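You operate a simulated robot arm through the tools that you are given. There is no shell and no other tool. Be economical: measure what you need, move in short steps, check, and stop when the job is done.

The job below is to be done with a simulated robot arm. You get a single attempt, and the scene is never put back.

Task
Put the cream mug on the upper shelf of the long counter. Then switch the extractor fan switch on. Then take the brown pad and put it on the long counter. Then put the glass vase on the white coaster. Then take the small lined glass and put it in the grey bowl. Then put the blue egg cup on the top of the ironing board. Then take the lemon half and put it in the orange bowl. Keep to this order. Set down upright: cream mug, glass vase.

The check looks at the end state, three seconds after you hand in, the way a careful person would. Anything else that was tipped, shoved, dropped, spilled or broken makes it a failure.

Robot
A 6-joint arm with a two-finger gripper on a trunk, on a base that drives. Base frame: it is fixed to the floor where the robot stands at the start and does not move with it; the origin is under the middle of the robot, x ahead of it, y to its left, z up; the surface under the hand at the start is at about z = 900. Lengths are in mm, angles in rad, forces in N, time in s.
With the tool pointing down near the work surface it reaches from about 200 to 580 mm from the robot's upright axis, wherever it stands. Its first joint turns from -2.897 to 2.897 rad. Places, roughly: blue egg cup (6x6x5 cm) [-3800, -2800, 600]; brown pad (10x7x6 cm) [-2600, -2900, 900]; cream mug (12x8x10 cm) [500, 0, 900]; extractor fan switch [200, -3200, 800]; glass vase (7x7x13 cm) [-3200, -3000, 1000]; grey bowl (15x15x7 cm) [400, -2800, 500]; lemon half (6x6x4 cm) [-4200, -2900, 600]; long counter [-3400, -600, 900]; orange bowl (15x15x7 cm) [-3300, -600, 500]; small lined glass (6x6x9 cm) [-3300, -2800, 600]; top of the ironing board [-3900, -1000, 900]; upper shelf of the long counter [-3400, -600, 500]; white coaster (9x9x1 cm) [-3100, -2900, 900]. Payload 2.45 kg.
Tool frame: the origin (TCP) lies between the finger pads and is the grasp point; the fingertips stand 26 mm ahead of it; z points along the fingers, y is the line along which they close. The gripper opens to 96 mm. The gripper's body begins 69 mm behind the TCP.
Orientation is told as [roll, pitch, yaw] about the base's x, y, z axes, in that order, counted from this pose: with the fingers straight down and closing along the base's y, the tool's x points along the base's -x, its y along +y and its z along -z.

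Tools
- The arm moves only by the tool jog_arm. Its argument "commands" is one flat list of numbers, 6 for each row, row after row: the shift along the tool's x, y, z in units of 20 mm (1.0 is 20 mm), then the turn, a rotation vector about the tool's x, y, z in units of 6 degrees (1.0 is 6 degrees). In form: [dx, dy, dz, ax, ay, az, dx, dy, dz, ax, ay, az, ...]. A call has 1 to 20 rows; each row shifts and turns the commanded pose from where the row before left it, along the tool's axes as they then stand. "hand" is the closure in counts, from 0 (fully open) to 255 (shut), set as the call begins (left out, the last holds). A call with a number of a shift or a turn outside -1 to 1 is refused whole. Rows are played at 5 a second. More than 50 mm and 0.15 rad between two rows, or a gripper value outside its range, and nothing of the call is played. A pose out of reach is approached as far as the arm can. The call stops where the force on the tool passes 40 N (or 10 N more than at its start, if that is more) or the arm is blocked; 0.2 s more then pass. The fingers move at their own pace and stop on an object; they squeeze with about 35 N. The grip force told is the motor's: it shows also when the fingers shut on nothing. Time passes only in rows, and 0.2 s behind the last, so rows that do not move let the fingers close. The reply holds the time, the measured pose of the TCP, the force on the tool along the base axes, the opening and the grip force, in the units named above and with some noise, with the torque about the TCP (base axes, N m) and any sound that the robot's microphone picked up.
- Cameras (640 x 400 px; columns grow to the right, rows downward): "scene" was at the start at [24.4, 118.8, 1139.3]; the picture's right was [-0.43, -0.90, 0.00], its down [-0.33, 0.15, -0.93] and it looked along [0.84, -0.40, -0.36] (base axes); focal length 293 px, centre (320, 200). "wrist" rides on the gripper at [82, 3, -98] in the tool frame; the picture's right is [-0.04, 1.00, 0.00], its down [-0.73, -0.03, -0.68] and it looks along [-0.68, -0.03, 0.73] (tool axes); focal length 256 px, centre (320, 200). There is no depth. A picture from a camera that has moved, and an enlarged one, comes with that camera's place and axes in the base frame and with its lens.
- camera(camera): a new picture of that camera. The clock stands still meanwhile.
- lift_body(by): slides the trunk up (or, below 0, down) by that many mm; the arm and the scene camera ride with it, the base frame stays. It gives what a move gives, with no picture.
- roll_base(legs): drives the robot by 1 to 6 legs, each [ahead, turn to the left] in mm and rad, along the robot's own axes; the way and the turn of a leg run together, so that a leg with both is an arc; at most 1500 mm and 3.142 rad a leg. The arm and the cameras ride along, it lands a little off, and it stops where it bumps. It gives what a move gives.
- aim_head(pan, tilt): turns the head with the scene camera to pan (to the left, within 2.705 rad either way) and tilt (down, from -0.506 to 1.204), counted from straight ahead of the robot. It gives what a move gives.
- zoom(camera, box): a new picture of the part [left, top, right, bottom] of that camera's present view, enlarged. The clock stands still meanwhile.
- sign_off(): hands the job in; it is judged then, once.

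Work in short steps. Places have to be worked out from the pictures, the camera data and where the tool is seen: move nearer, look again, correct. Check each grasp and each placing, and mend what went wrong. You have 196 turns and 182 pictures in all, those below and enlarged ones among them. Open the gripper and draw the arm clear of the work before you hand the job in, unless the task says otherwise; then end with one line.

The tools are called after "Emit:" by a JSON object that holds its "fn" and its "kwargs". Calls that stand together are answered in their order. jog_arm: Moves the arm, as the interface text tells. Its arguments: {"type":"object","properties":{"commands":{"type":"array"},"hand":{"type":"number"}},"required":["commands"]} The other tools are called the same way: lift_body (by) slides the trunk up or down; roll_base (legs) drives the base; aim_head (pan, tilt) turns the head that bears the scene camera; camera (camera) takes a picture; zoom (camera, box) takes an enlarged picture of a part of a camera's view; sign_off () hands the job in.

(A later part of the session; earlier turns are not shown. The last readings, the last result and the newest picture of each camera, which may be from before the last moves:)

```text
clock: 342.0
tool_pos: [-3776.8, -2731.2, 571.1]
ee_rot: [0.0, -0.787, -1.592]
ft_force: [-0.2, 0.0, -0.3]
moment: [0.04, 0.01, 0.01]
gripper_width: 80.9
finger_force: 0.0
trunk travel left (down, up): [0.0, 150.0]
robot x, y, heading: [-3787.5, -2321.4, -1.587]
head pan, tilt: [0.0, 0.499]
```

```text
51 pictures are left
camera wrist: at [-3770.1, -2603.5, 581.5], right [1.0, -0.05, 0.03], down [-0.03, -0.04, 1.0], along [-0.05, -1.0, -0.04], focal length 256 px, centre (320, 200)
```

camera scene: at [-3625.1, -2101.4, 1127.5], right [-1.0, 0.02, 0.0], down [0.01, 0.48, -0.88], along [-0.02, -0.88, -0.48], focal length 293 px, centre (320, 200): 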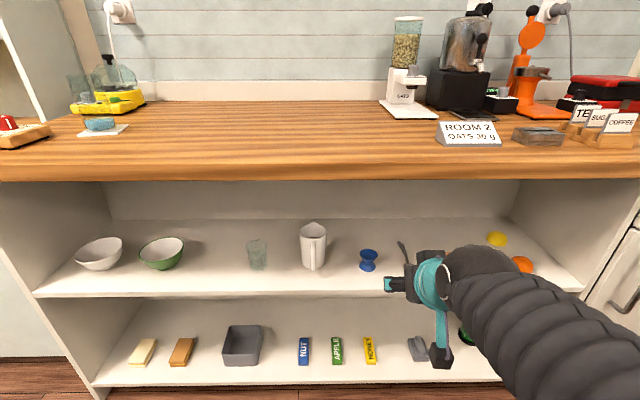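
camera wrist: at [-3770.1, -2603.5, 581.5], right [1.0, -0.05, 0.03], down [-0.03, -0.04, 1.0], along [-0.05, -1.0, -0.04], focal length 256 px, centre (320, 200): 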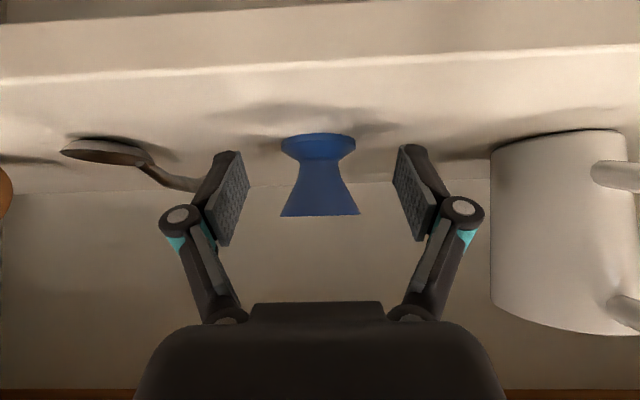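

27 mm more, centred. I'll advance, close and lift slowly.

Emit:
{"fn": "jog_arm", "kwargs": {"commands": [-0.48, 0, 0.48, 0, 0, 0, -0.48, 0, 0.48, 0, 0, 0]}}

Emit:
{"fn": "jog_arm", "kwargs": {"commands": [0, 0, 0, 0, 0, 0, 0, 0, 0, 0, 0, 0, 0, 0, 0, 0, 0, 0, 0, 0, 0, 0, 0, 0], "hand": 255}}

Emit:
{"fn": "camera", "kwargs": {"camera": "wrist"}}

```text
clock: 342.6
tool_pos: [-3776.1, -2757.7, 571.8]
ee_rot: [0.001, -0.787, -1.594]
ft_force: [0.5, -0.3, 0.1]
moment: [0.03, 0.02, -0.03]
gripper_width: 80.7
finger_force: 0.1
trunk travel left (down, up): [0.0, 150.0]
robot x, y, heading: [-3785.7, -2319.4, -1.589]
head pan, tilt: [0.0, 0.499]
```

```text
clock: 343.6
tool_pos: [-3777.3, -2757.5, 570.9]
ee_rot: [0.0, -0.787, -1.591]
ft_force: [0.2, 0.4, 0.3]
moment: [-0.01, 0.02, 0.01]
gripper_width: 42.3
finger_force: 35.0
trunk travel left (down, up): [0.0, 150.0]
robot x, y, heading: [-3789.0, -2321.4, -1.592]
head pan, tilt: [0.0, 0.499]
```

```text
50 pictures are left
camera wrist: at [-3770.2, -2630.7, 581.7], right [1.0, -0.05, 0.03], down [-0.03, -0.04, 1.0], along [-0.05, -1.0, -0.04], focal length 256 px, centre (320, 200)
```

wrist: 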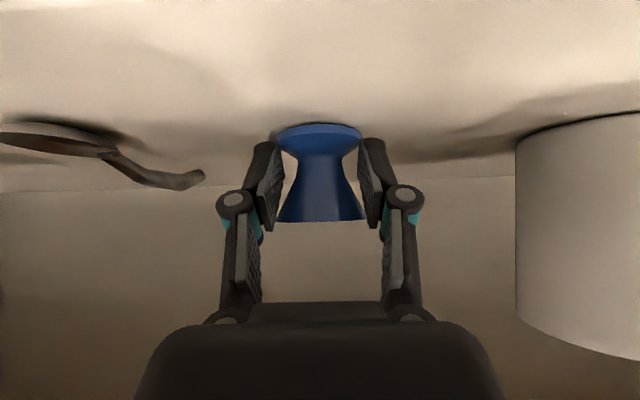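

Emit:
{"fn": "jog_arm", "kwargs": {"commands": [-0.1, 0, -0.1, 0, 0, 0, -0.14, 0, -0.14, 0, 0, 0, -0.18, 0, -0.18, 0, 0, 0, -0.18, 0, -0.18, 0, 0, 0, -0.18, 0, -0.18, 0, 0, 0, -0.18, 0, -0.18, 0, 0, 0]}}

Emit:
{"fn": "roll_base", "kwargs": {"legs": [[-300, 0]]}}

Emit:
{"fn": "camera", "kwargs": {"camera": "wrist"}}

```text
clock: 345.0
tool_pos: [-3777.5, -2757.5, 597.9]
ee_rot: [0.002, -0.788, -1.593]
ft_force: [-0.6, 0.2, -1.3]
moment: [-0.02, -0.02, 0.02]
gripper_width: 42.5
finger_force: 35.3
trunk travel left (down, up): [0.0, 150.0]
robot x, y, heading: [-3791.1, -2318.2, -1.582]
head pan, tilt: [0.0, 0.499]
```

```text
clock: 347.1
tool_pos: [-3771.9, -2455.8, 599.1]
ee_rot: [0.0, -0.788, -1.593]
ft_force: [0.0, 0.4, -1.1]
moment: [-0.02, 0.04, -0.01]
gripper_width: 42.1
finger_force: 34.5
trunk travel left (down, up): [0.0, 150.0]
robot x, y, heading: [-3780.8, -2016.3, -1.591]
head pan, tilt: [0.0, 0.499]
```

```text
49 pictures are left
camera wrist: at [-3765.3, -2328.8, 608.8], right [1.0, -0.05, 0.03], down [-0.03, -0.04, 1.0], along [-0.05, -1.0, -0.04], focal length 256 px, centre (320, 200)
```

wrist: 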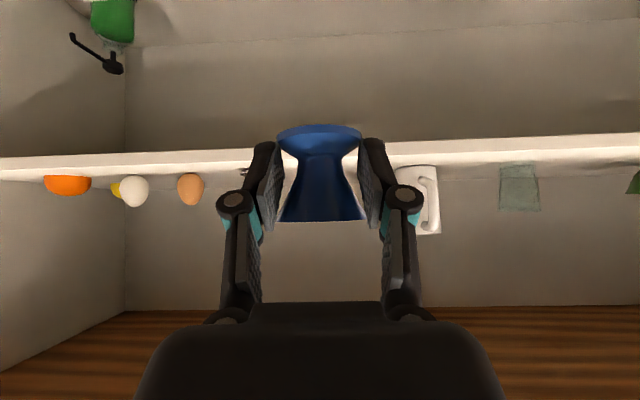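

Egg cup held. I'll raise the trunk and look behind for the ironing board.

Emit:
{"fn": "lift_body", "kwargs": {"by": 150}}

Emit:
{"fn": "aim_head", "kwargs": {"pan": -2.7, "tilt": 0.35}}

Emit:
{"fn": "camera", "kwargs": {"camera": "scene"}}

```text
clock: 348.8
tool_pos: [-3772.4, -2456.4, 747.9]
ee_rot: [0.002, -0.787, -1.594]
ft_force: [-0.5, -1.0, -0.8]
moment: [0.0, -0.01, -0.02]
gripper_width: 42.4
finger_force: 34.6
trunk travel left (down, up): [-150.0, 0.0]
robot x, y, heading: [-3781.9, -2019.4, -1.588]
head pan, tilt: [0.0, 0.499]
```

```text
clock: 351.2
tool_pos: [-3773.7, -2456.0, 747.8]
ee_rot: [0.001, -0.788, -1.595]
ft_force: [0.1, 0.1, 0.2]
moment: [-0.01, -0.01, 0.02]
gripper_width: 42.3
finger_force: 34.8
trunk travel left (down, up): [-150.0, 0.0]
robot x, y, heading: [-3781.4, -2015.9, -1.587]
head pan, tilt: [-2.7, 0.351]
```

```text
48 pictures are left
camera scene: at [-3660.7, -1874.8, 1141.2], right [0.91, 0.41, 0.0], down [0.14, -0.31, -0.94], along [-0.39, 0.86, -0.34], focal length 293 px, centre (320, 200)
```

scene: 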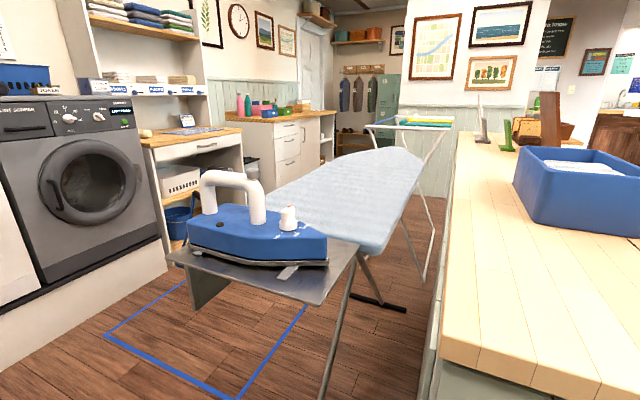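

The ironing board runs along y at x≈-4020…-3750, with the iron at its near end and free space on its west side. I'll raise the arm to z≈970 and drive round to the west side.

Emit:
{"fn": "jog_arm", "kwargs": {"commands": [-0.2, 0, -0.2, 0, 0, 0, -0.42, 0, -0.42, 0, 0, 0, -0.42, 0, -0.42, 0, 0, 0, -0.42, 0, -0.42, 0, 0, 0, -0.42, 0, -0.42, 0, 0, 0, -0.42, 0, -0.42, 0, 0, 0, -0.42, 0, -0.42, 0, 0, 0, -0.42, 0, -0.42, 0, 0, 0, -0.42, 0, -0.42, 0, 0, 0, -0.42, 0, -0.42, 0, 0, 0, -0.42, 0, -0.42, 0, 0, 0, -0.42, 0, -0.42, 0, 0, 0, -0.42, 0, -0.42, 0, 0, 0, -0.42, 0, -0.42, 0, 0, 0, -0.42, 0, -0.42, 0, 0, 0, -0.42, 0, -0.42, 0, 0, 0, -0.42, 0, -0.42, 0, 0, 0, -0.42, 0, -0.42, 0, 0, 0, -0.42, 0, -0.42, 0, 0, 0, -0.2, 0, -0.2, 0, 0, 0]}}

Emit:
{"fn": "roll_base", "kwargs": {"legs": [[0, -1.785], [718, 0], [0, -1.338]]}}

Emit:
{"fn": "aim_head", "kwargs": {"pan": -0.6, "tilt": 0.4}}

Emit:
{"fn": "camera", "kwargs": {"camera": "scene"}}

```text
clock: 355.4
tool_pos: [-3771.7, -2455.7, 973.4]
ee_rot: [0.0, -0.786, -1.593]
ft_force: [0.2, 0.0, -0.3]
moment: [0.03, 0.01, -0.02]
gripper_width: 42.1
finger_force: 35.1
trunk travel left (down, up): [-150.0, 0.0]
robot x, y, heading: [-3781.0, -2012.6, -1.592]
head pan, tilt: [-2.7, 0.351]
```

```text
clock: 366.9
tool_pos: [-4488.0, -1413.4, 973.6]
ee_rot: [0.001, -0.787, 1.56]
ft_force: [0.5, 0.4, -1.2]
moment: [-0.05, -0.01, 0.02]
gripper_width: 41.2
finger_force: 34.4
trunk travel left (down, up): [-150.0, 0.0]
robot x, y, heading: [-4475.4, -1850.7, 1.566]
head pan, tilt: [-2.7, 0.351]
```

```text
clock: 368.9
tool_pos: [-4487.7, -1413.9, 973.1]
ee_rot: [0.001, -0.785, 1.558]
ft_force: [0.5, 0.6, -1.2]
moment: [-0.01, 0.01, 0.03]
gripper_width: 40.9
finger_force: 34.9
trunk travel left (down, up): [-150.0, 0.0]
robot x, y, heading: [-4476.2, -1850.2, 1.563]
head pan, tilt: [-0.6, 0.4]
```

```text
47 pictures are left
camera scene: at [-4577.6, -1833.9, 1136.6], right [0.82, -0.57, 0.0], down [-0.22, -0.32, -0.92], along [0.53, 0.76, -0.39], focal length 293 px, centre (320, 200)
```

scene: 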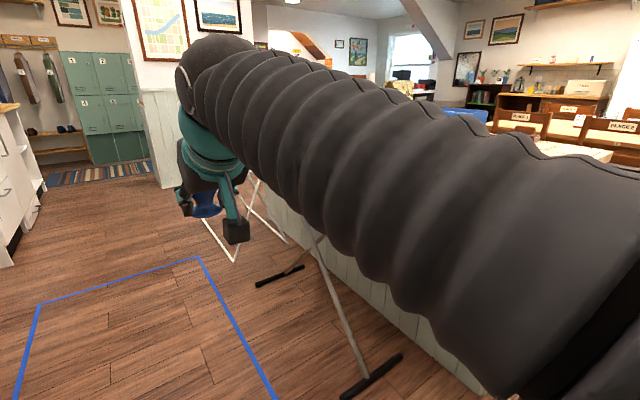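

I'll drive north 700 mm, then turn right to face the board.

Emit:
{"fn": "roll_base", "kwargs": {"legs": [[700, 0], [0, -1.565]]}}

Emit:
{"fn": "aim_head", "kwargs": {"pan": -0.1, "tilt": 0.5}}

Emit:
{"fn": "camera", "kwargs": {"camera": "scene"}}

Emit:
{"fn": "camera", "kwargs": {"camera": "wrist"}}

```text
clock: 376.6
tool_pos: [-4030.7, -1136.6, 972.6]
ee_rot: [0.001, -0.787, -0.008]
ft_force: [-0.6, 0.3, -0.4]
moment: [0.04, 0.05, -0.04]
gripper_width: 40.5
finger_force: 34.9
trunk travel left (down, up): [-150.0, 0.0]
robot x, y, heading: [-4468.3, -1149.3, -0.009]
head pan, tilt: [-0.6, 0.4]
```

```text
clock: 377.5
tool_pos: [-4029.5, -1136.2, 972.9]
ee_rot: [0.002, -0.788, -0.008]
ft_force: [-0.1, 0.3, -1.0]
moment: [0.01, 0.01, 0.0]
gripper_width: 40.3
finger_force: 35.0
trunk travel left (down, up): [-150.0, 0.0]
robot x, y, heading: [-4469.8, -1151.7, 0.002]
head pan, tilt: [-0.099, 0.499]
```

```text
46 pictures are left
camera scene: at [-4435.6, -1003.2, 1127.5], right [-0.11, -0.99, 0.0], down [-0.48, 0.05, -0.88], along [0.87, -0.09, -0.48], focal length 293 px, centre (320, 200)
```

scene: 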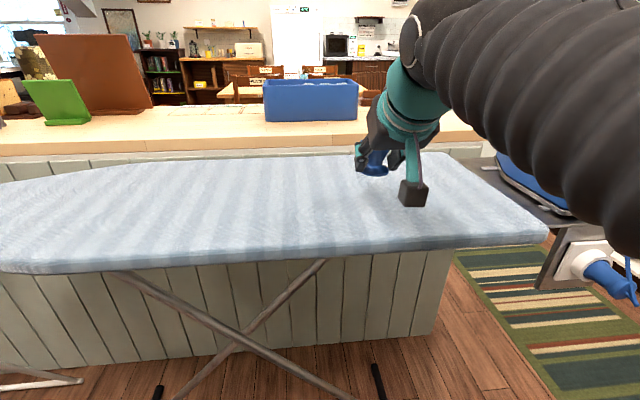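

```text
45 pictures are left
camera wrist: at [-4156.5, -1132.3, 983.9], right [0.04, 1.0, 0.03], down [0.04, -0.03, 1.0], along [1.0, -0.03, -0.04], focal length 256 px, centre (320, 200)
```

wrist: 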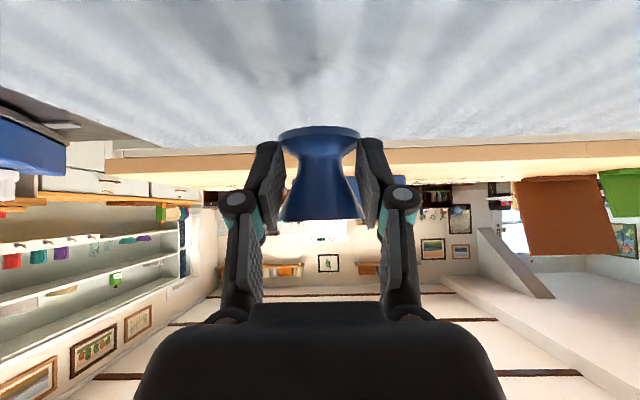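

The cup is already over the board, about 140 mm in from its edge. I'll lower slowly.

Emit:
{"fn": "jog_arm", "kwargs": {"commands": [0.18, 0, 0.18, 0, 0, 0, 0.18, 0, 0.18, 0, 0, 0, 0.18, 0, 0.18, 0, 0, 0, 0.18, 0, 0.18, 0, 0, 0, 0.1, 0, 0.1, 0, 0, 0]}}

Emit:
{"fn": "camera", "kwargs": {"camera": "wrist"}}

Emit:
{"fn": "zoom", "kwargs": {"camera": "scene", "box": [310, 110, 470, 210]}}

```text
clock: 378.7
tool_pos: [-4029.5, -1135.9, 949.6]
ee_rot: [0.002, -0.787, -0.008]
ft_force: [0.9, 0.8, -1.5]
moment: [-0.01, 0.02, 0.01]
gripper_width: 40.4
finger_force: 34.9
trunk travel left (down, up): [-150.0, 0.0]
robot x, y, heading: [-4467.6, -1154.3, -0.004]
head pan, tilt: [-0.099, 0.499]
```

```text
44 pictures are left
camera wrist: at [-4156.3, -1132.1, 960.5], right [0.04, 1.0, 0.03], down [0.04, -0.03, 1.0], along [1.0, -0.03, -0.04], focal length 256 px, centre (320, 200)
```

wrist: 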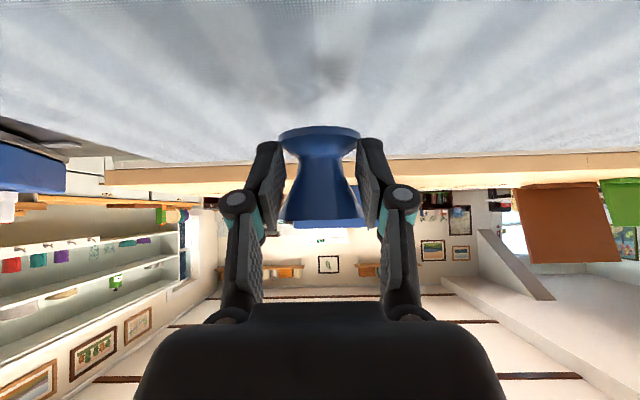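

```text
4.00 times, centred on (390, 160) of scene
camera zoom: at [-4435.6, -1003.1, 1127.5], right [-0.1, -0.99, 0.0], down [-0.48, 0.05, -0.88], along [0.87, -0.09, -0.48], focal length 1172 px, centre (40, 360)
```

zoom: 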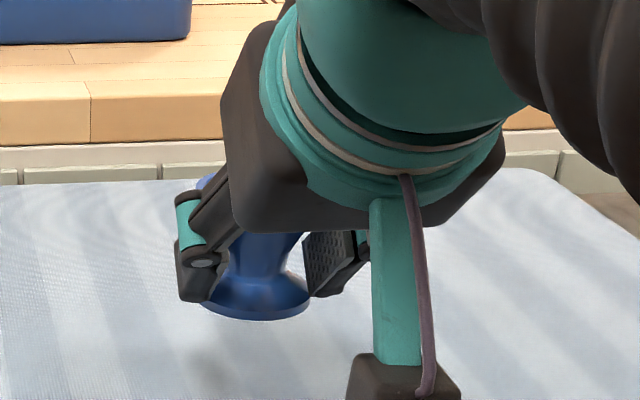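

Emit:
{"fn": "jog_arm", "kwargs": {"commands": [0.1, 0, 0.1, 0, 0, 0, 0.1, 0, 0.1, 0, 0, 0, 0.1, 0, 0.1, 0, 0, 0, 0.08, 0, 0.08, 0, 0, 0, 0.06, 0, 0.06, 0, 0, 0]}}

```text
clock: 379.9
tool_pos: [-4029.8, -1136.6, 938.2]
ee_rot: [0.002, -0.787, -0.008]
ft_force: [0.3, -0.5, 0.1]
moment: [0.0, 0.0, -0.02]
gripper_width: 40.0
finger_force: 35.0
trunk travel left (down, up): [-150.0, 0.0]
robot x, y, heading: [-4467.3, -1150.3, -0.002]
head pan, tilt: [-0.099, 0.499]
```

Emit:
{"fn": "jog_arm", "kwargs": {"commands": [0.06, 0, 0.06, 0, 0, 0, 0.06, 0, 0.06, 0, 0, 0, 0.06, 0, 0.06, 0, 0, 0, 0.06, 0, 0.06, 0, 0, 0, 0.06, 0, 0.06, 0, 0, 0]}}

Emit:
{"fn": "zoom", "kwargs": {"camera": "scene", "box": [310, 110, 470, 210]}}

```text
clock: 381.1
tool_pos: [-4029.3, -1136.9, 929.1]
ee_rot: [0.0, -0.787, -0.009]
ft_force: [-0.1, 0.8, -1.7]
moment: [-0.01, 0.02, 0.04]
gripper_width: 40.3
finger_force: 34.6
trunk travel left (down, up): [-150.0, 0.0]
robot x, y, heading: [-4467.1, -1151.1, -0.006]
head pan, tilt: [-0.099, 0.499]
```

```text
4.00 times, centred on (390, 160) of scene
camera zoom: at [-4435.6, -1003.1, 1127.5], right [-0.1, -0.99, 0.0], down [-0.48, 0.05, -0.88], along [0.87, -0.09, -0.48], focal length 1172 px, centre (40, 360)
```

zoom: 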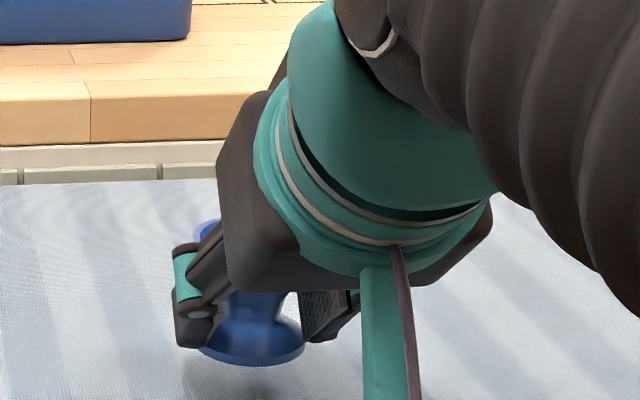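

Emit:
{"fn": "jog_arm", "kwargs": {"commands": [0.07, 0, 0.07, 0, 0, 0, 0.07, 0, 0.07, 0, 0, 0, 0.07, 0, 0.07, 0, 0, 0, 0.07, 0, 0.07, 0, 0, 0]}}

```text
clock: 382.1
tool_pos: [-4029.2, -1136.4, 920.4]
ee_rot: [0.002, -0.788, -0.009]
ft_force: [0.3, -0.2, -0.9]
moment: [-0.01, 0.01, 0.0]
gripper_width: 40.3
finger_force: 35.5
trunk travel left (down, up): [-150.0, 0.0]
robot x, y, heading: [-4468.3, -1153.9, -0.008]
head pan, tilt: [-0.099, 0.499]
```

Emit:
{"fn": "jog_arm", "kwargs": {"commands": [0.07, 0, 0.07, 0, 0, 0, 0.07, 0, 0.07, 0, 0, 0, 0.06, 0, 0.06, 0, 0, 0, 0.05, 0, 0.05, 0, 0, 0]}}

Emit:
{"fn": "zoom", "kwargs": {"camera": "scene", "box": [310, 130, 470, 230]}}

```text
clock: 383.1
tool_pos: [-4030.2, -1136.6, 914.3]
ee_rot: [0.001, -0.788, -0.008]
ft_force: [-0.7, 0.4, -0.4]
moment: [0.01, 0.01, 0.01]
gripper_width: 40.0
finger_force: 35.6
trunk travel left (down, up): [-150.0, 0.0]
robot x, y, heading: [-4466.2, -1150.1, -0.005]
head pan, tilt: [-0.099, 0.499]
```

```text
4.00 times, centred on (390, 180) of scene
camera zoom: at [-4435.6, -1003.1, 1127.5], right [-0.1, -0.99, 0.0], down [-0.48, 0.05, -0.88], along [0.87, -0.09, -0.48], focal length 1172 px, centre (40, 280)
```

zoom: 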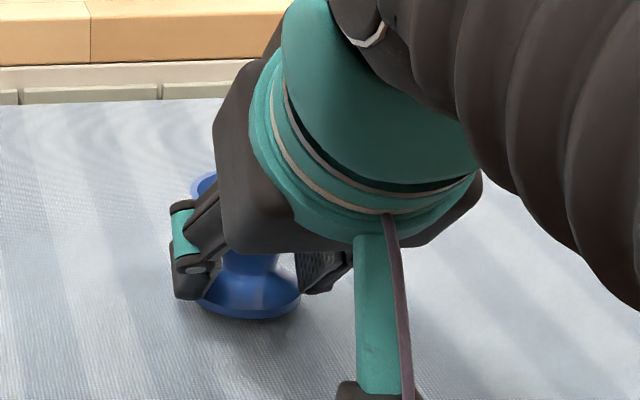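

Emit:
{"fn": "jog_arm", "kwargs": {"commands": [0.07, 0, 0.07, 0, 0, 0, 0.07, 0, 0.07, 0, 0, 0, 0.07, 0, 0.07, 0, 0, 0, 0.07, 0, 0.07, 0, 0, 0, 0.07, 0, 0.07, 0, 0, 0]}}

```text
clock: 384.3
tool_pos: [-4030.7, -1137.3, 909.3]
ee_rot: [0.001, -0.797, -0.009]
ft_force: [2.7, -0.4, 36.0]
moment: [-0.01, -0.64, 0.1]
gripper_width: 40.4
finger_force: 35.4
trunk travel left (down, up): [-150.0, 0.0]
robot x, y, heading: [-4465.6, -1153.5, -0.006]
head pan, tilt: [-0.099, 0.499]
```

Contact. I'll relieve the pressure and check before opening.

Emit:
{"fn": "jog_arm", "kwargs": {"commands": [-0.1, 0, -0.1, 0, 0, 0, -0.04, 0, -0.04, 0, 0, 0]}}

Emit:
{"fn": "camera", "kwargs": {"camera": "wrist"}}

Emit:
{"fn": "zoom", "kwargs": {"camera": "scene", "box": [310, 130, 470, 230]}}

```text
clock: 384.9
tool_pos: [-4029.6, -1137.2, 909.2]
ee_rot: [0.002, -0.788, -0.009]
ft_force: [3.0, 0.3, 24.5]
moment: [0.15, -0.87, 0.04]
gripper_width: 40.0
finger_force: 35.4
trunk travel left (down, up): [-150.0, 0.0]
robot x, y, heading: [-4467.2, -1152.5, -0.004]
head pan, tilt: [-0.099, 0.499]
```

```text
40 pictures are left
camera wrist: at [-4156.9, -1132.1, 919.3], right [0.04, 1.0, 0.03], down [0.04, -0.03, 1.0], along [1.0, -0.04, -0.04], focal length 256 px, centre (320, 200)
```

wrist: 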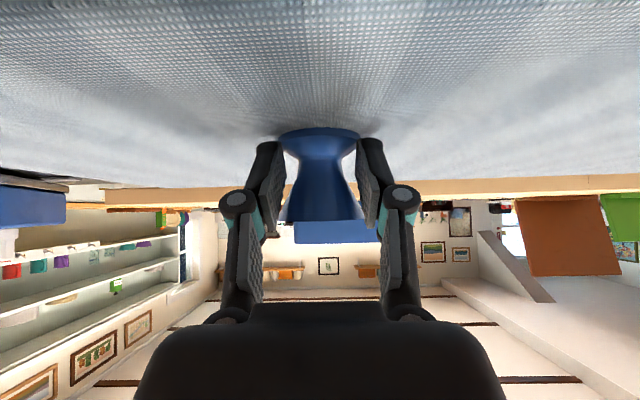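

```text
4.00 times, centred on (390, 180) of scene
camera zoom: at [-4436.4, -1003.2, 1127.4], right [-0.1, -0.99, 0.0], down [-0.48, 0.05, -0.88], along [0.87, -0.09, -0.48], focal length 1172 px, centre (40, 280)
```

zoom: 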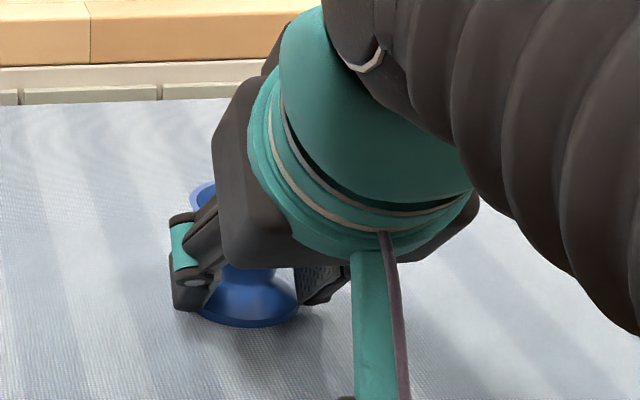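

It's standing on the board. I'll release, then back out level.

Emit:
{"fn": "jog_arm", "kwargs": {"commands": [-0.04, 0, -0.04, 0, 0, 0, 0, 0, 0, 0, 0, 0, 0, 0, 0, 0, 0, 0], "hand": 30}}

Emit:
{"fn": "jog_arm", "kwargs": {"commands": [-0.1, 0, -0.1, 0, 0, 0, 0.2, 0, -0.3, 0, 0, 0, 0.4, 0, -0.5, 0, 0, 0, 0.5, 0, -0.7, 0, 0, 0, 0.5, 0, -0.7, 0, 0, 0, 0.5, 0, -0.7, 0, 0, 0, 0.5, 0, -0.7, 0, 0, 0]}}

Emit:
{"fn": "camera", "kwargs": {"camera": "wrist"}}

Emit:
{"fn": "camera", "kwargs": {"camera": "scene"}}

```text
clock: 385.7
tool_pos: [-4030.4, -1137.3, 909.9]
ee_rot: [-0.003, -0.783, -0.008]
ft_force: [-0.4, -0.8, -0.4]
moment: [-0.02, -0.02, -0.02]
gripper_width: 84.3
finger_force: 0.0
trunk travel left (down, up): [-150.0, 0.0]
robot x, y, heading: [-4467.0, -1151.8, -0.005]
head pan, tilt: [-0.099, 0.499]
```

```text
clock: 387.3
tool_pos: [-4118.4, -1135.4, 926.2]
ee_rot: [0.0, -0.788, -0.009]
ft_force: [-0.4, 0.8, 0.2]
moment: [-0.01, 0.02, 0.01]
gripper_width: 84.6
finger_force: 0.1
trunk travel left (down, up): [-150.0, 0.0]
robot x, y, heading: [-4468.0, -1155.0, -0.006]
head pan, tilt: [-0.099, 0.499]
```

```text
38 pictures are left
camera wrist: at [-4245.0, -1130.9, 936.6], right [0.04, 1.0, 0.03], down [0.04, -0.03, 1.0], along [1.0, -0.03, -0.04], focal length 256 px, centre (320, 200)
```

wrist: 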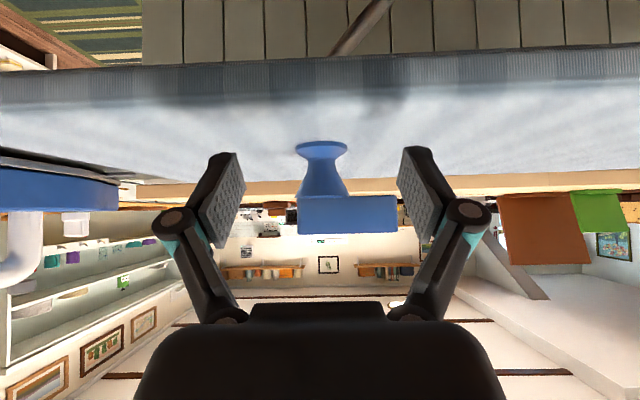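

```text
37 pictures are left
camera scene: at [-4435.5, -1003.1, 1127.5], right [-0.1, -0.99, 0.0], down [-0.48, 0.05, -0.88], along [0.87, -0.09, -0.48], focal length 293 px, centre (320, 200)
```

scene: 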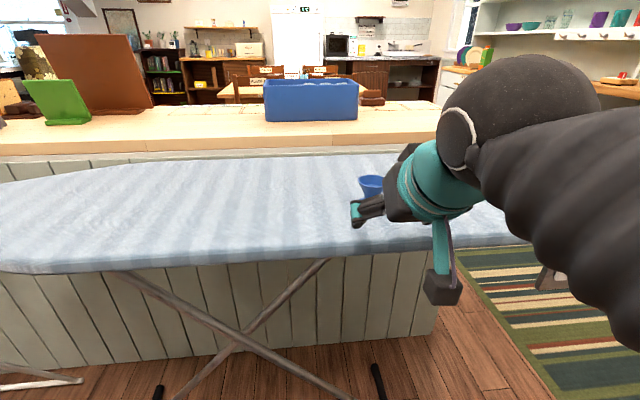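

The egg cup is upright on the board. For the lemon half at about (-4225, -2878), I'll back off and drive round to face the shelf there.

Emit:
{"fn": "roll_base", "kwargs": {"legs": [[-120, 0], [0, -1.565], [700, 0], [0, 1.01], [430, 0], [0, -1.01]]}}

Emit:
{"fn": "aim_head", "kwargs": {"pan": 0.0, "tilt": 0.55}}

Emit:
{"fn": "camera", "kwargs": {"camera": "scene"}}

```text
clock: 403.1
tool_pos: [-4209.6, -2433.2, 925.3]
ee_rot: [0.002, -0.787, -1.581]
ft_force: [-0.4, 0.3, -0.2]
moment: [0.02, 0.02, -0.02]
gripper_width: 84.6
finger_force: 0.0
trunk travel left (down, up): [-150.0, 0.0]
robot x, y, heading: [-4226.5, -2083.2, -1.577]
head pan, tilt: [-0.099, 0.499]
```

```text
clock: 403.8
tool_pos: [-4210.0, -2431.9, 926.4]
ee_rot: [0.002, -0.786, -1.581]
ft_force: [0.3, -0.1, 0.2]
moment: [-0.01, 0.0, -0.04]
gripper_width: 84.5
finger_force: 0.1
trunk travel left (down, up): [-150.0, 0.0]
robot x, y, heading: [-4224.4, -2081.4, -1.573]
head pan, tilt: [0.0, 0.55]
```

```text
36 pictures are left
camera scene: at [-4068.7, -2113.9, 1122.9], right [-1.0, 0.01, 0.0], down [0.0, 0.52, -0.85], along [-0.01, -0.85, -0.52], focal length 293 px, centre (320, 200)
```

scene: 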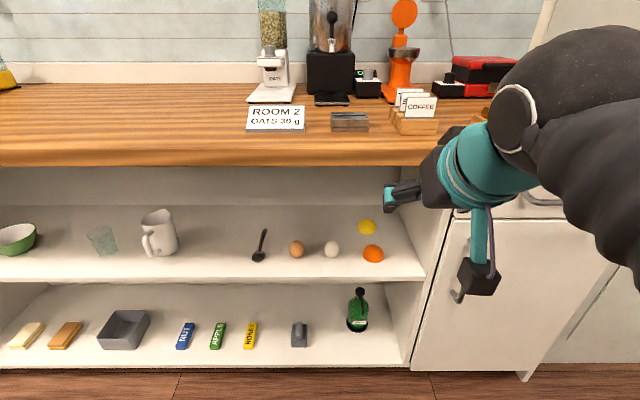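

Emit:
{"fn": "zoom", "kwargs": {"camera": "scene", "box": [300, 195, 428, 275]}}

```text
5.00 times, centred on (364, 235) of scene
camera zoom: at [-4068.7, -2113.9, 1122.9], right [-1.0, 0.01, 0.0], down [0.0, 0.52, -0.85], along [-0.01, -0.85, -0.52], focal length 1465 px, centre (100, 25)
```

zoom: 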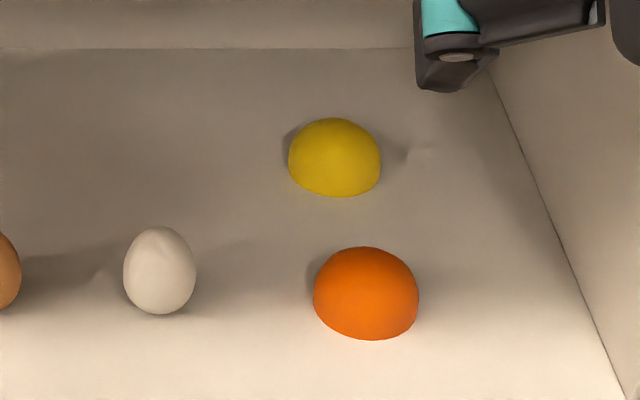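

Lemon at (-4234, -2884); the orange half is straight in front of it at (-4233, -2750) and the white egg at (-4114, -2764). I'll come in diagonally between them on heading about -2.04, so I first move to the start of that line.

Emit:
{"fn": "roll_base", "kwargs": {"legs": [[0, 1.46], [372, 0], [0, -1.929]]}}

Emit:
{"fn": "lift_body", "kwargs": {"by": -150}}

```text
clock: 414.4
tool_pos: [-4001.4, -2444.9, 926.5]
ee_rot: [0.002, -0.787, -2.051]
ft_force: [0.0, -1.0, 0.3]
moment: [-0.01, 0.01, 0.01]
gripper_width: 85.0
finger_force: 0.1
trunk travel left (down, up): [-150.0, 0.0]
robot x, y, heading: [-3858.2, -2124.5, -2.045]
head pan, tilt: [0.0, 0.55]
```

```text
clock: 416.1
tool_pos: [-4001.8, -2444.8, 776.6]
ee_rot: [0.001, -0.787, -2.051]
ft_force: [0.7, -0.5, 0.3]
moment: [0.02, -0.01, 0.03]
gripper_width: 84.8
finger_force: 0.0
trunk travel left (down, up): [0.0, 150.0]
robot x, y, heading: [-3859.0, -2126.3, -2.047]
head pan, tilt: [0.0, 0.55]
```

I'll extend to r≈545 at z≈570 here in free space to test reach, keeping on the line to the lemon.

Emit:
{"fn": "jog_arm", "kwargs": {"commands": [0.027, -0.02, 0.947, 0, 0, 0, 0.027, -0.02, 0.947, 0, 0, 0, 0.027, -0.02, 0.947, 0, 0, 0, 0.027, -0.02, 0.947, 0, 0, 0, 0.027, -0.02, 0.947, 0, 0, 0, 0.027, -0.02, 0.947, 0, 0, 0, 0.027, -0.02, 0.947, 0, 0, 0, 0.027, -0.02, 0.947, 0, 0, 0, 0.027, -0.02, 0.947, 0, 0, 0, 0.027, -0.02, 0.947, 0, 0, 0, 0.027, -0.02, 0.947, 0, 0, 0, 0.027, -0.02, 0.947, 0, 0, 0, 0.027, -0.02, 0.947, 0, 0, 0, 0.027, -0.02, 0.947, 0, 0, 0, 0.027, 0, 0.947, 0, 0, 0], "hand": 40}}

Emit:
{"fn": "camera", "kwargs": {"camera": "wrist"}}

```text
clock: 419.3
tool_pos: [-4097.3, -2616.4, 570.2]
ee_rot: [0.003, -0.787, -2.05]
ft_force: [-0.5, -0.3, 0.3]
moment: [0.01, 0.0, 0.02]
gripper_width: 80.8
finger_force: 0.0
trunk travel left (down, up): [0.0, 150.0]
robot x, y, heading: [-3857.7, -2130.0, -2.049]
head pan, tilt: [0.0, 0.55]
```

```text
34 pictures are left
camera wrist: at [-4035.5, -2505.5, 580.8], right [0.87, -0.49, 0.03], down [-0.04, -0.02, 1.0], along [-0.48, -0.87, -0.04], focal length 256 px, centre (320, 200)
```

wrist: 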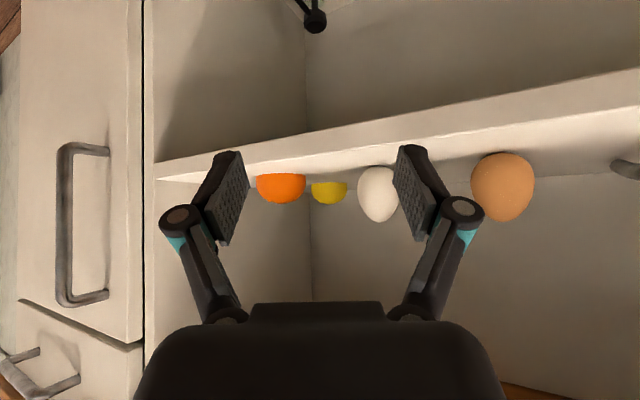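

Reach is fine. To pass between the orange and the egg safely I'll enter with the fingers closed at z≈600, slightly flatter, and open only once past them.

Emit:
{"fn": "jog_arm", "kwargs": {"commands": [-0.36, 0.05, -0.36, 0, 0, 0, -0.36, 0.05, -0.36, 0, 0, 0, -0.36, 0.05, -0.36, 0, 0, 0, 0, 0, 0, 0, -0.4, 0, 0, 0, 0, 0, -0.4, 0], "hand": 255}}

Emit:
{"fn": "roll_base", "kwargs": {"legs": [[130, 0]]}}

Emit:
{"fn": "camera", "kwargs": {"camera": "wrist"}}

Emit:
{"fn": "camera", "kwargs": {"camera": "scene"}}

```text
clock: 420.5
tool_pos: [-4094.6, -2617.7, 601.4]
ee_rot: [0.002, -0.87, -2.05]
ft_force: [-0.3, 0.3, 0.2]
moment: [0.03, 0.03, -0.03]
gripper_width: 0.0
finger_force: 28.4
trunk travel left (down, up): [0.0, 150.0]
robot x, y, heading: [-3856.2, -2127.6, -2.044]
head pan, tilt: [0.0, 0.55]
```

```text
clock: 421.8
tool_pos: [-4153.9, -2733.1, 601.2]
ee_rot: [0.003, -0.869, -2.051]
ft_force: [-0.3, 0.8, -0.1]
moment: [0.04, -0.02, 0.02]
gripper_width: 0.2
finger_force: 28.3
trunk travel left (down, up): [0.0, 150.0]
robot x, y, heading: [-3921.6, -2243.1, -2.048]
head pan, tilt: [0.0, 0.55]
```

```text
33 pictures are left
camera wrist: at [-4092.7, -2620.9, 601.0], right [0.87, -0.49, 0.03], down [-0.01, 0.06, 1.0], along [-0.49, -0.87, 0.05], focal length 256 px, centre (320, 200)
```

wrist: 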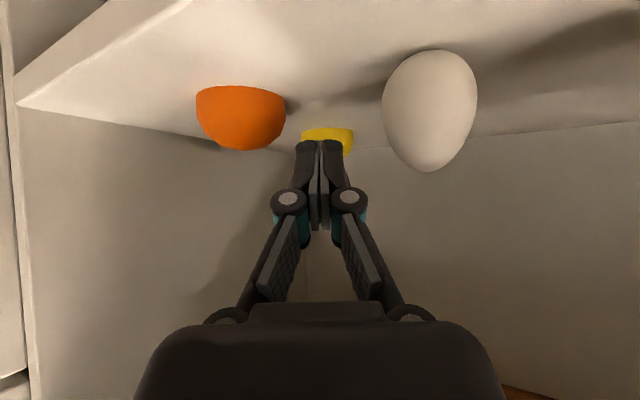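

```text
32 pictures are left
camera scene: at [-3792.2, -2340.3, 972.9], right [-0.89, 0.46, 0.0], down [0.24, 0.46, -0.85], along [-0.39, -0.76, -0.52], focal length 293 px, centre (320, 200)
```

scene: 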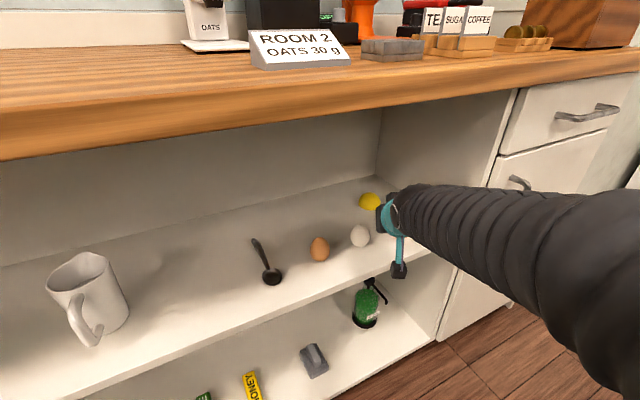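

The corridor is good: about 27 mm to the orange and 29 mm to the egg from my centre line, with the lemon centred. I'll drive 97 mm more.

Emit:
{"fn": "roll_base", "kwargs": {"legs": [[97, 0]]}}

Emit:
{"fn": "camera", "kwargs": {"camera": "wrist"}}

Emit:
{"fn": "camera", "kwargs": {"camera": "scene"}}

```text
clock: 422.9
tool_pos: [-4200.4, -2818.3, 601.5]
ee_rot: [0.001, -0.869, -2.052]
ft_force: [-0.5, 0.1, 0.4]
moment: [0.0, 0.0, 0.01]
gripper_width: 0.0
finger_force: 28.2
trunk travel left (down, up): [0.0, 150.0]
robot x, y, heading: [-3960.1, -2330.2, -2.047]
head pan, tilt: [0.0, 0.55]
```

```text
31 pictures are left
camera wrist: at [-4137.6, -2707.1, 601.0], right [0.87, -0.49, 0.03], down [-0.01, 0.06, 1.0], along [-0.49, -0.87, 0.05], focal length 256 px, centre (320, 200)
```

wrist: 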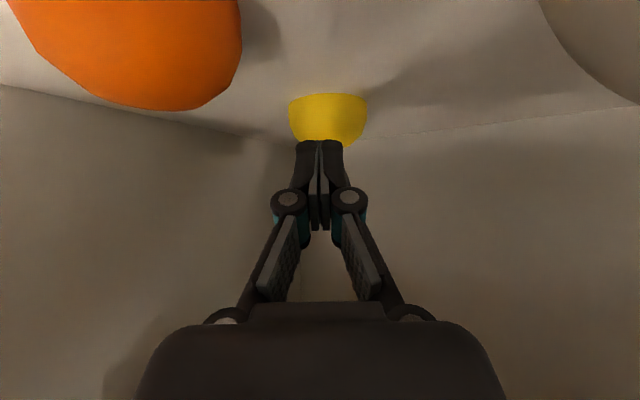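

```text
30 pictures are left
camera scene: at [-3837.0, -2426.6, 972.9], right [-0.89, 0.46, 0.0], down [0.24, 0.46, -0.85], along [-0.39, -0.76, -0.52], focal length 293 px, centre (320, 200)
```

scene: 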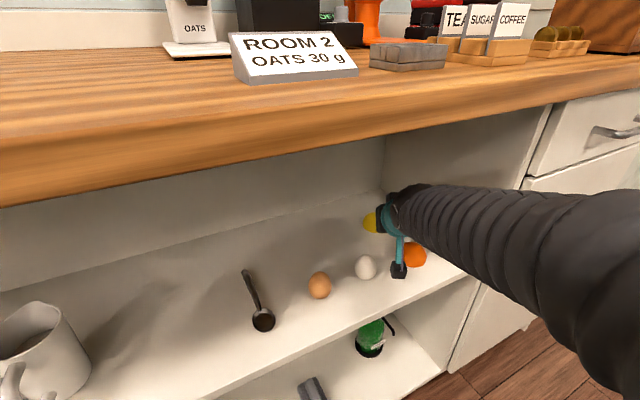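

Past the obstacles and aligned. I'll open to 81 mm, nudge 3 mm and drive the last 66 mm, with the fingers above the lemon.

Emit:
{"fn": "jog_arm", "kwargs": {"commands": [0, 0.15, 0, 0, 0, 0, 0, 0, 0, 0, 0, 0], "hand": 40}}

Emit:
{"fn": "roll_base", "kwargs": {"legs": [[66, 0]]}}

Emit:
{"fn": "camera", "kwargs": {"camera": "wrist"}}

Emit:
{"fn": "camera", "kwargs": {"camera": "scene"}}

```text
clock: 423.5
tool_pos: [-4198.5, -2820.8, 600.4]
ee_rot: [0.001, -0.872, -2.051]
ft_force: [-0.5, 0.4, -0.1]
moment: [-0.02, 0.0, 0.0]
gripper_width: 81.1
finger_force: 0.0
trunk travel left (down, up): [0.0, 150.0]
robot x, y, heading: [-3963.8, -2328.0, -2.046]
head pan, tilt: [0.0, 0.55]
```

```text
clock: 424.6
tool_pos: [-4204.9, -2862.1, 602.0]
ee_rot: [0.004, -0.872, -2.015]
ft_force: [-0.2, -1.1, -0.6]
moment: [-0.03, 0.01, 0.06]
gripper_width: 80.9
finger_force: 0.0
trunk travel left (down, up): [0.0, 150.0]
robot x, y, heading: [-4002.7, -2351.4, -1.971]
head pan, tilt: [0.0, 0.55]
stopped in leg 1: the robot was blocked; the commanded pose is now the measured one
```

```text
29 pictures are left
camera wrist: at [-4147.5, -2747.2, 601.3], right [0.89, -0.45, 0.03], down [-0.01, 0.06, 1.0], along [-0.45, -0.89, 0.05], focal length 256 px, centre (320, 200)
```

wrist: 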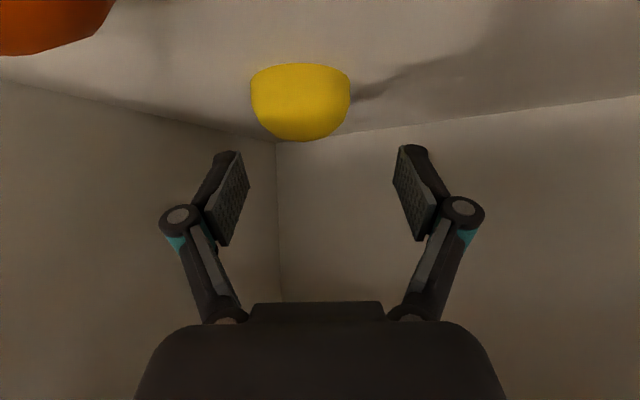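

```text
28 pictures are left
camera scene: at [-3868.5, -2443.4, 972.9], right [-0.92, 0.39, 0.0], down [0.2, 0.48, -0.85], along [-0.33, -0.79, -0.52], focal length 293 px, centre (320, 200)
```

scene: 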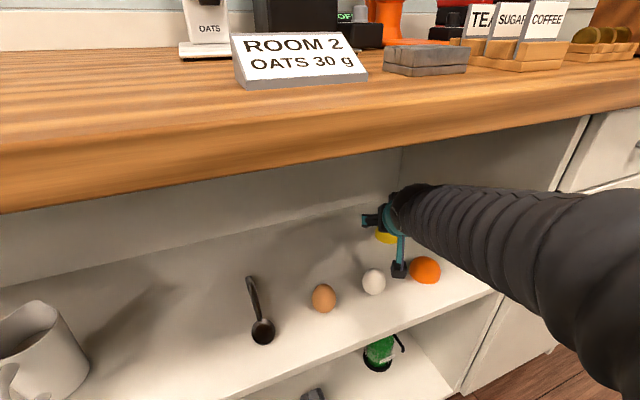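

The base touched the counter and turned slightly; nothing else moved. The lemon is now 24 mm ahead and 13 mm to the right of the tool. I'll finish with the arm.

Emit:
{"fn": "jog_arm", "kwargs": {"commands": [0, -0.34, 0, 0, 0, 0, 0, -0.34, 0, 0, 0, 0, -0.26, 0, 0.31, 0, 0, 0, -0.26, 0, 0.31, 0, 0, 0, -0.25, 0, 0.3, 0, 0, 0]}}

Emit:
{"fn": "camera", "kwargs": {"camera": "wrist"}}

Emit:
{"fn": "zoom", "kwargs": {"camera": "scene", "box": [320, 190, 480, 290]}}

```text
clock: 425.8
tool_pos: [-4227.9, -2876.3, 601.2]
ee_rot: [0.004, -0.871, -2.015]
ft_force: [-0.1, -0.9, 0.1]
moment: [0.02, -0.02, -0.02]
gripper_width: 80.7
finger_force: 0.0
trunk travel left (down, up): [0.0, 150.0]
robot x, y, heading: [-4001.1, -2354.6, -1.972]
head pan, tilt: [0.0, 0.55]
```

```text
27 pictures are left
camera wrist: at [-4169.8, -2763.0, 600.7], right [0.89, -0.45, 0.03], down [-0.01, 0.06, 1.0], along [-0.45, -0.89, 0.05], focal length 256 px, centre (320, 200)
```

wrist: 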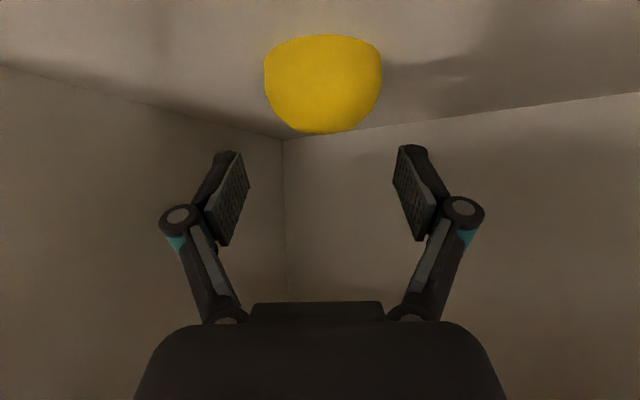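

```text
4.00 times, centred on (400, 240) of scene
camera zoom: at [-3868.5, -2443.4, 972.9], right [-0.92, 0.39, 0.0], down [0.2, 0.48, -0.85], along [-0.33, -0.79, -0.52], focal length 1172 px, centre (0, 40)
```

zoom: 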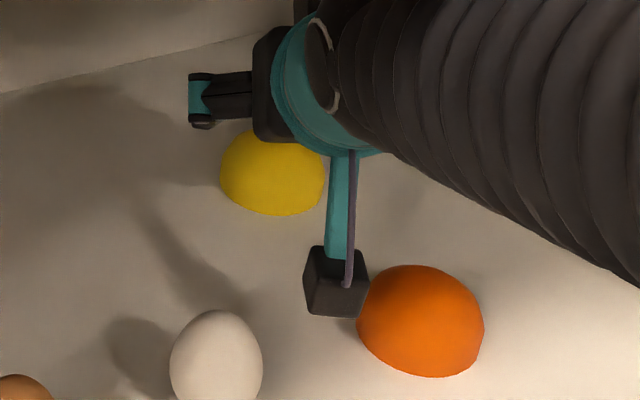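

Lemon centred, but the camera box would come close to the orange when lowering. I'll yaw the tool by -0.1 rad to swing the box away, then descend 34 mm.

Emit:
{"fn": "jog_arm", "kwargs": {"commands": [0, 0, 0, 0.37, 0, 0.31, 0, 0, 0, 0.37, 0, 0.31, 0.15, 0, 0.13, 0, 0, 0, 0.19, 0, 0.16, 0, 0, 0, 0.19, 0, 0.16, 0, 0, 0]}}

Emit:
{"fn": "zoom", "kwargs": {"camera": "scene", "box": [320, 190, 480, 290]}}

Emit:
{"fn": "camera", "kwargs": {"camera": "wrist"}}

```text
clock: 427.0
tool_pos: [-4227.8, -2876.7, 587.2]
ee_rot: [0.003, -0.873, -2.115]
ft_force: [0.4, 1.1, -0.5]
moment: [-0.02, 0.0, 0.01]
gripper_width: 80.9
finger_force: 0.0
trunk travel left (down, up): [0.0, 150.0]
robot x, y, heading: [-4005.5, -2357.7, -1.971]
head pan, tilt: [0.0, 0.55]
```

```text
4.00 times, centred on (400, 240) of scene
camera zoom: at [-3868.5, -2443.5, 972.9], right [-0.92, 0.39, 0.0], down [0.2, 0.48, -0.85], along [-0.33, -0.79, -0.52], focal length 1172 px, centre (0, 40)
```

zoom: 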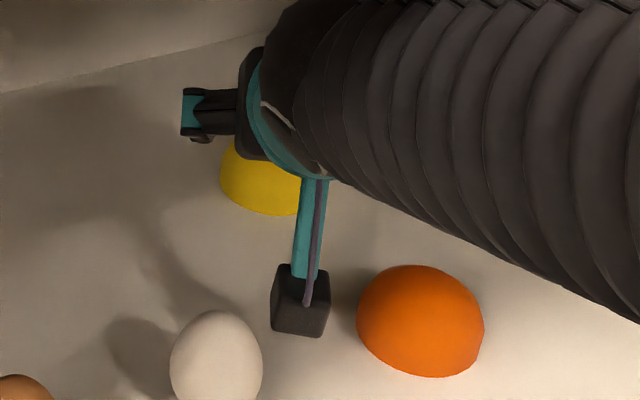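

```text
24 pictures are left
camera wrist: at [-4158.9, -2769.4, 587.3], right [0.84, -0.54, 0.03], down [0.0, 0.06, 1.0], along [-0.54, -0.84, 0.05], focal length 256 px, centre (320, 200)
```

wrist: 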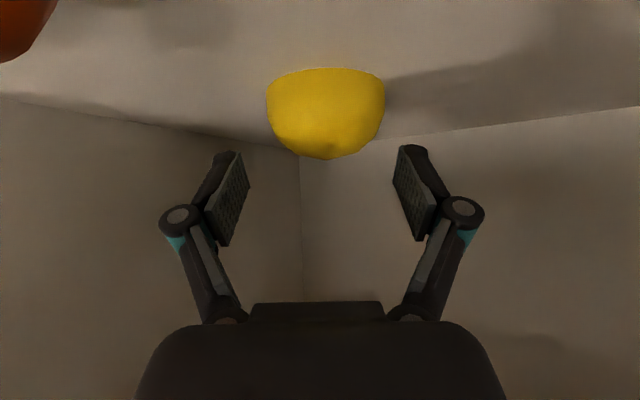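

Slightly too far towards the egg; I'll yaw back 0.035 rad and descend the last 21 mm.

Emit:
{"fn": "jog_arm", "kwargs": {"commands": [0, 0, 0, -0.26, 0, -0.22, 0.2, 0, 0.168, 0, 0, 0, 0.2, 0, 0.168, 0, 0, 0, 0.2, 0, 0.168, 0, 0, 0, 0.17, 0, 0.14, 0, 0, 0]}}

Emit:
{"fn": "zoom", "kwargs": {"camera": "scene", "box": [320, 190, 480, 290]}}

Emit:
{"fn": "camera", "kwargs": {"camera": "wrist"}}

```text
clock: 428.2
tool_pos: [-4229.1, -2876.1, 566.1]
ee_rot: [0.002, -0.869, -2.078]
ft_force: [-0.5, -0.5, 0.5]
moment: [0.01, -0.02, 0.01]
gripper_width: 80.8
finger_force: 0.1
trunk travel left (down, up): [0.0, 150.0]
robot x, y, heading: [-4005.4, -2354.5, -1.973]
head pan, tilt: [0.0, 0.55]
```

```text
4.00 times, centred on (400, 240) of scene
camera zoom: at [-3868.5, -2443.5, 972.9], right [-0.92, 0.39, 0.0], down [0.2, 0.48, -0.85], along [-0.33, -0.79, -0.52], focal length 1172 px, centre (0, 40)
```

zoom: 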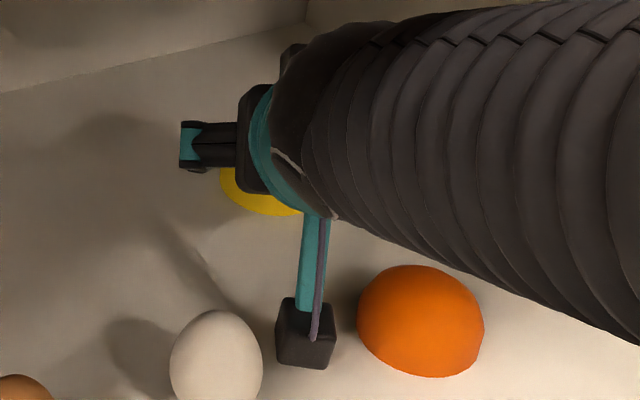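

```text
22 pictures are left
camera wrist: at [-4162.8, -2767.2, 566.9], right [0.86, -0.51, 0.03], down [0.0, 0.06, 1.0], along [-0.51, -0.86, 0.05], focal length 256 px, centre (320, 200)
```

wrist: 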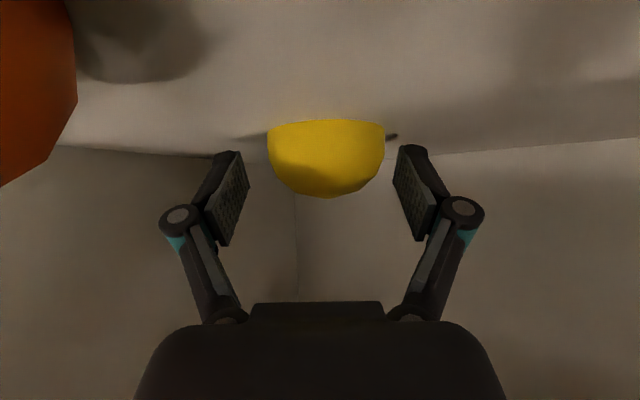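

Both neighbours are clear. I'll go 3 mm lower, close, and lift slowly.

Emit:
{"fn": "jog_arm", "kwargs": {"commands": [0.11, 0, 0.1, 0, 0, 0]}}

Emit:
{"fn": "jog_arm", "kwargs": {"commands": [0, 0, 0, 0, 0, 0, 0, 0, 0, 0, 0, 0, 0, 0, 0, 0, 0, 0, 0, 0, 0, 0, 0, 0], "hand": 255}}

Emit:
{"fn": "jog_arm", "kwargs": {"commands": [-0.1, 0, -0.08, 0, 0, 0, -0.15, 0, -0.13, 0, 0, 0, -0.15, 0, -0.13, 0, 0, 0, -0.15, 0, -0.13, 0, 0, 0, -0.15, 0, -0.13, 0, 0, 0, -0.15, 0, -0.13, 0, 0, 0, -0.15, 0, -0.13, 0, 0, 0, -0.15, 0, -0.13, 0, 0, 0]}}

Emit:
{"fn": "camera", "kwargs": {"camera": "wrist"}}

```text
clock: 428.6
tool_pos: [-4228.3, -2877.8, 564.1]
ee_rot: [0.002, -0.87, -2.079]
ft_force: [-1.2, -0.3, -0.3]
moment: [0.01, 0.02, 0.03]
gripper_width: 80.8
finger_force: 0.0
trunk travel left (down, up): [0.0, 150.0]
robot x, y, heading: [-4006.9, -2358.9, -1.973]
head pan, tilt: [0.0, 0.55]
```

```text
clock: 429.6
tool_pos: [-4228.0, -2877.2, 565.2]
ee_rot: [0.002, -0.872, -2.08]
ft_force: [0.8, -0.6, 2.2]
moment: [0.05, 0.08, -0.01]
gripper_width: 58.5
finger_force: 34.6
trunk travel left (down, up): [0.0, 150.0]
robot x, y, heading: [-4000.9, -2354.1, -1.97]
head pan, tilt: [0.0, 0.55]
```

```text
clock: 431.4
tool_pos: [-4227.8, -2877.0, 595.1]
ee_rot: [0.004, -0.873, -2.081]
ft_force: [-0.1, -1.2, -0.3]
moment: [-0.01, -0.03, 0.01]
gripper_width: 58.6
finger_force: 35.1
trunk travel left (down, up): [0.0, 150.0]
robot x, y, heading: [-4003.0, -2352.8, -1.966]
head pan, tilt: [0.0, 0.55]
```

```text
21 pictures are left
camera wrist: at [-4162.4, -2766.9, 594.5], right [0.86, -0.51, 0.03], down [0.0, 0.06, 1.0], along [-0.51, -0.86, 0.05], focal length 256 px, centre (320, 200)
```

wrist: 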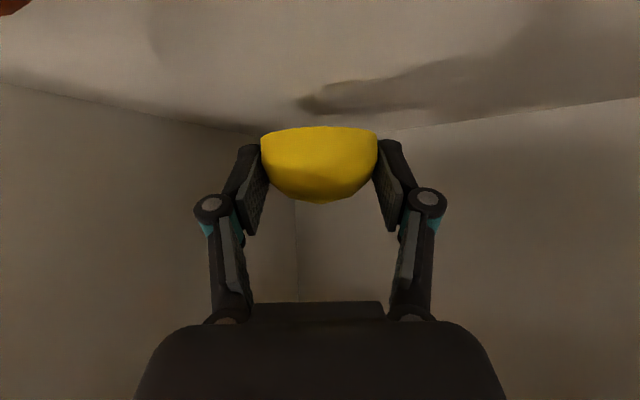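

Lemon held. Before backing out I'll raise 22 mm more so the fingers pass above the orange and the egg.

Emit:
{"fn": "jog_arm", "kwargs": {"commands": [-0.15, 0, -0.13, 0, 0, 0, -0.2, 0, -0.17, 0, 0, 0, -0.2, 0, -0.17, 0, 0, 0, -0.2, 0, -0.17, 0, 0, 0, -0.15, 0, -0.13, 0, 0, 0]}}

Emit:
{"fn": "camera", "kwargs": {"camera": "scene"}}

```text
clock: 432.6
tool_pos: [-4229.4, -2876.9, 617.2]
ee_rot: [0.004, -0.871, -2.079]
ft_force: [0.0, -0.3, -1.2]
moment: [0.02, 0.0, 0.01]
gripper_width: 58.4
finger_force: 35.2
trunk travel left (down, up): [0.0, 150.0]
robot x, y, heading: [-4003.8, -2353.2, -1.97]
head pan, tilt: [0.0, 0.55]
```

```text
20 pictures are left
camera scene: at [-3868.5, -2443.5, 972.9], right [-0.92, 0.39, 0.0], down [0.2, 0.48, -0.85], along [-0.33, -0.79, -0.52], focal length 293 px, centre (320, 200)
```

scene: 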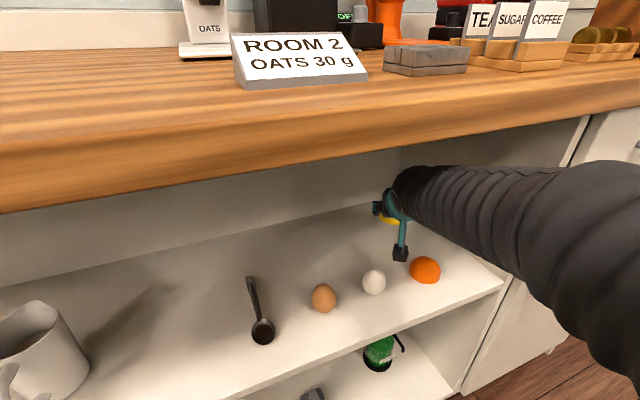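

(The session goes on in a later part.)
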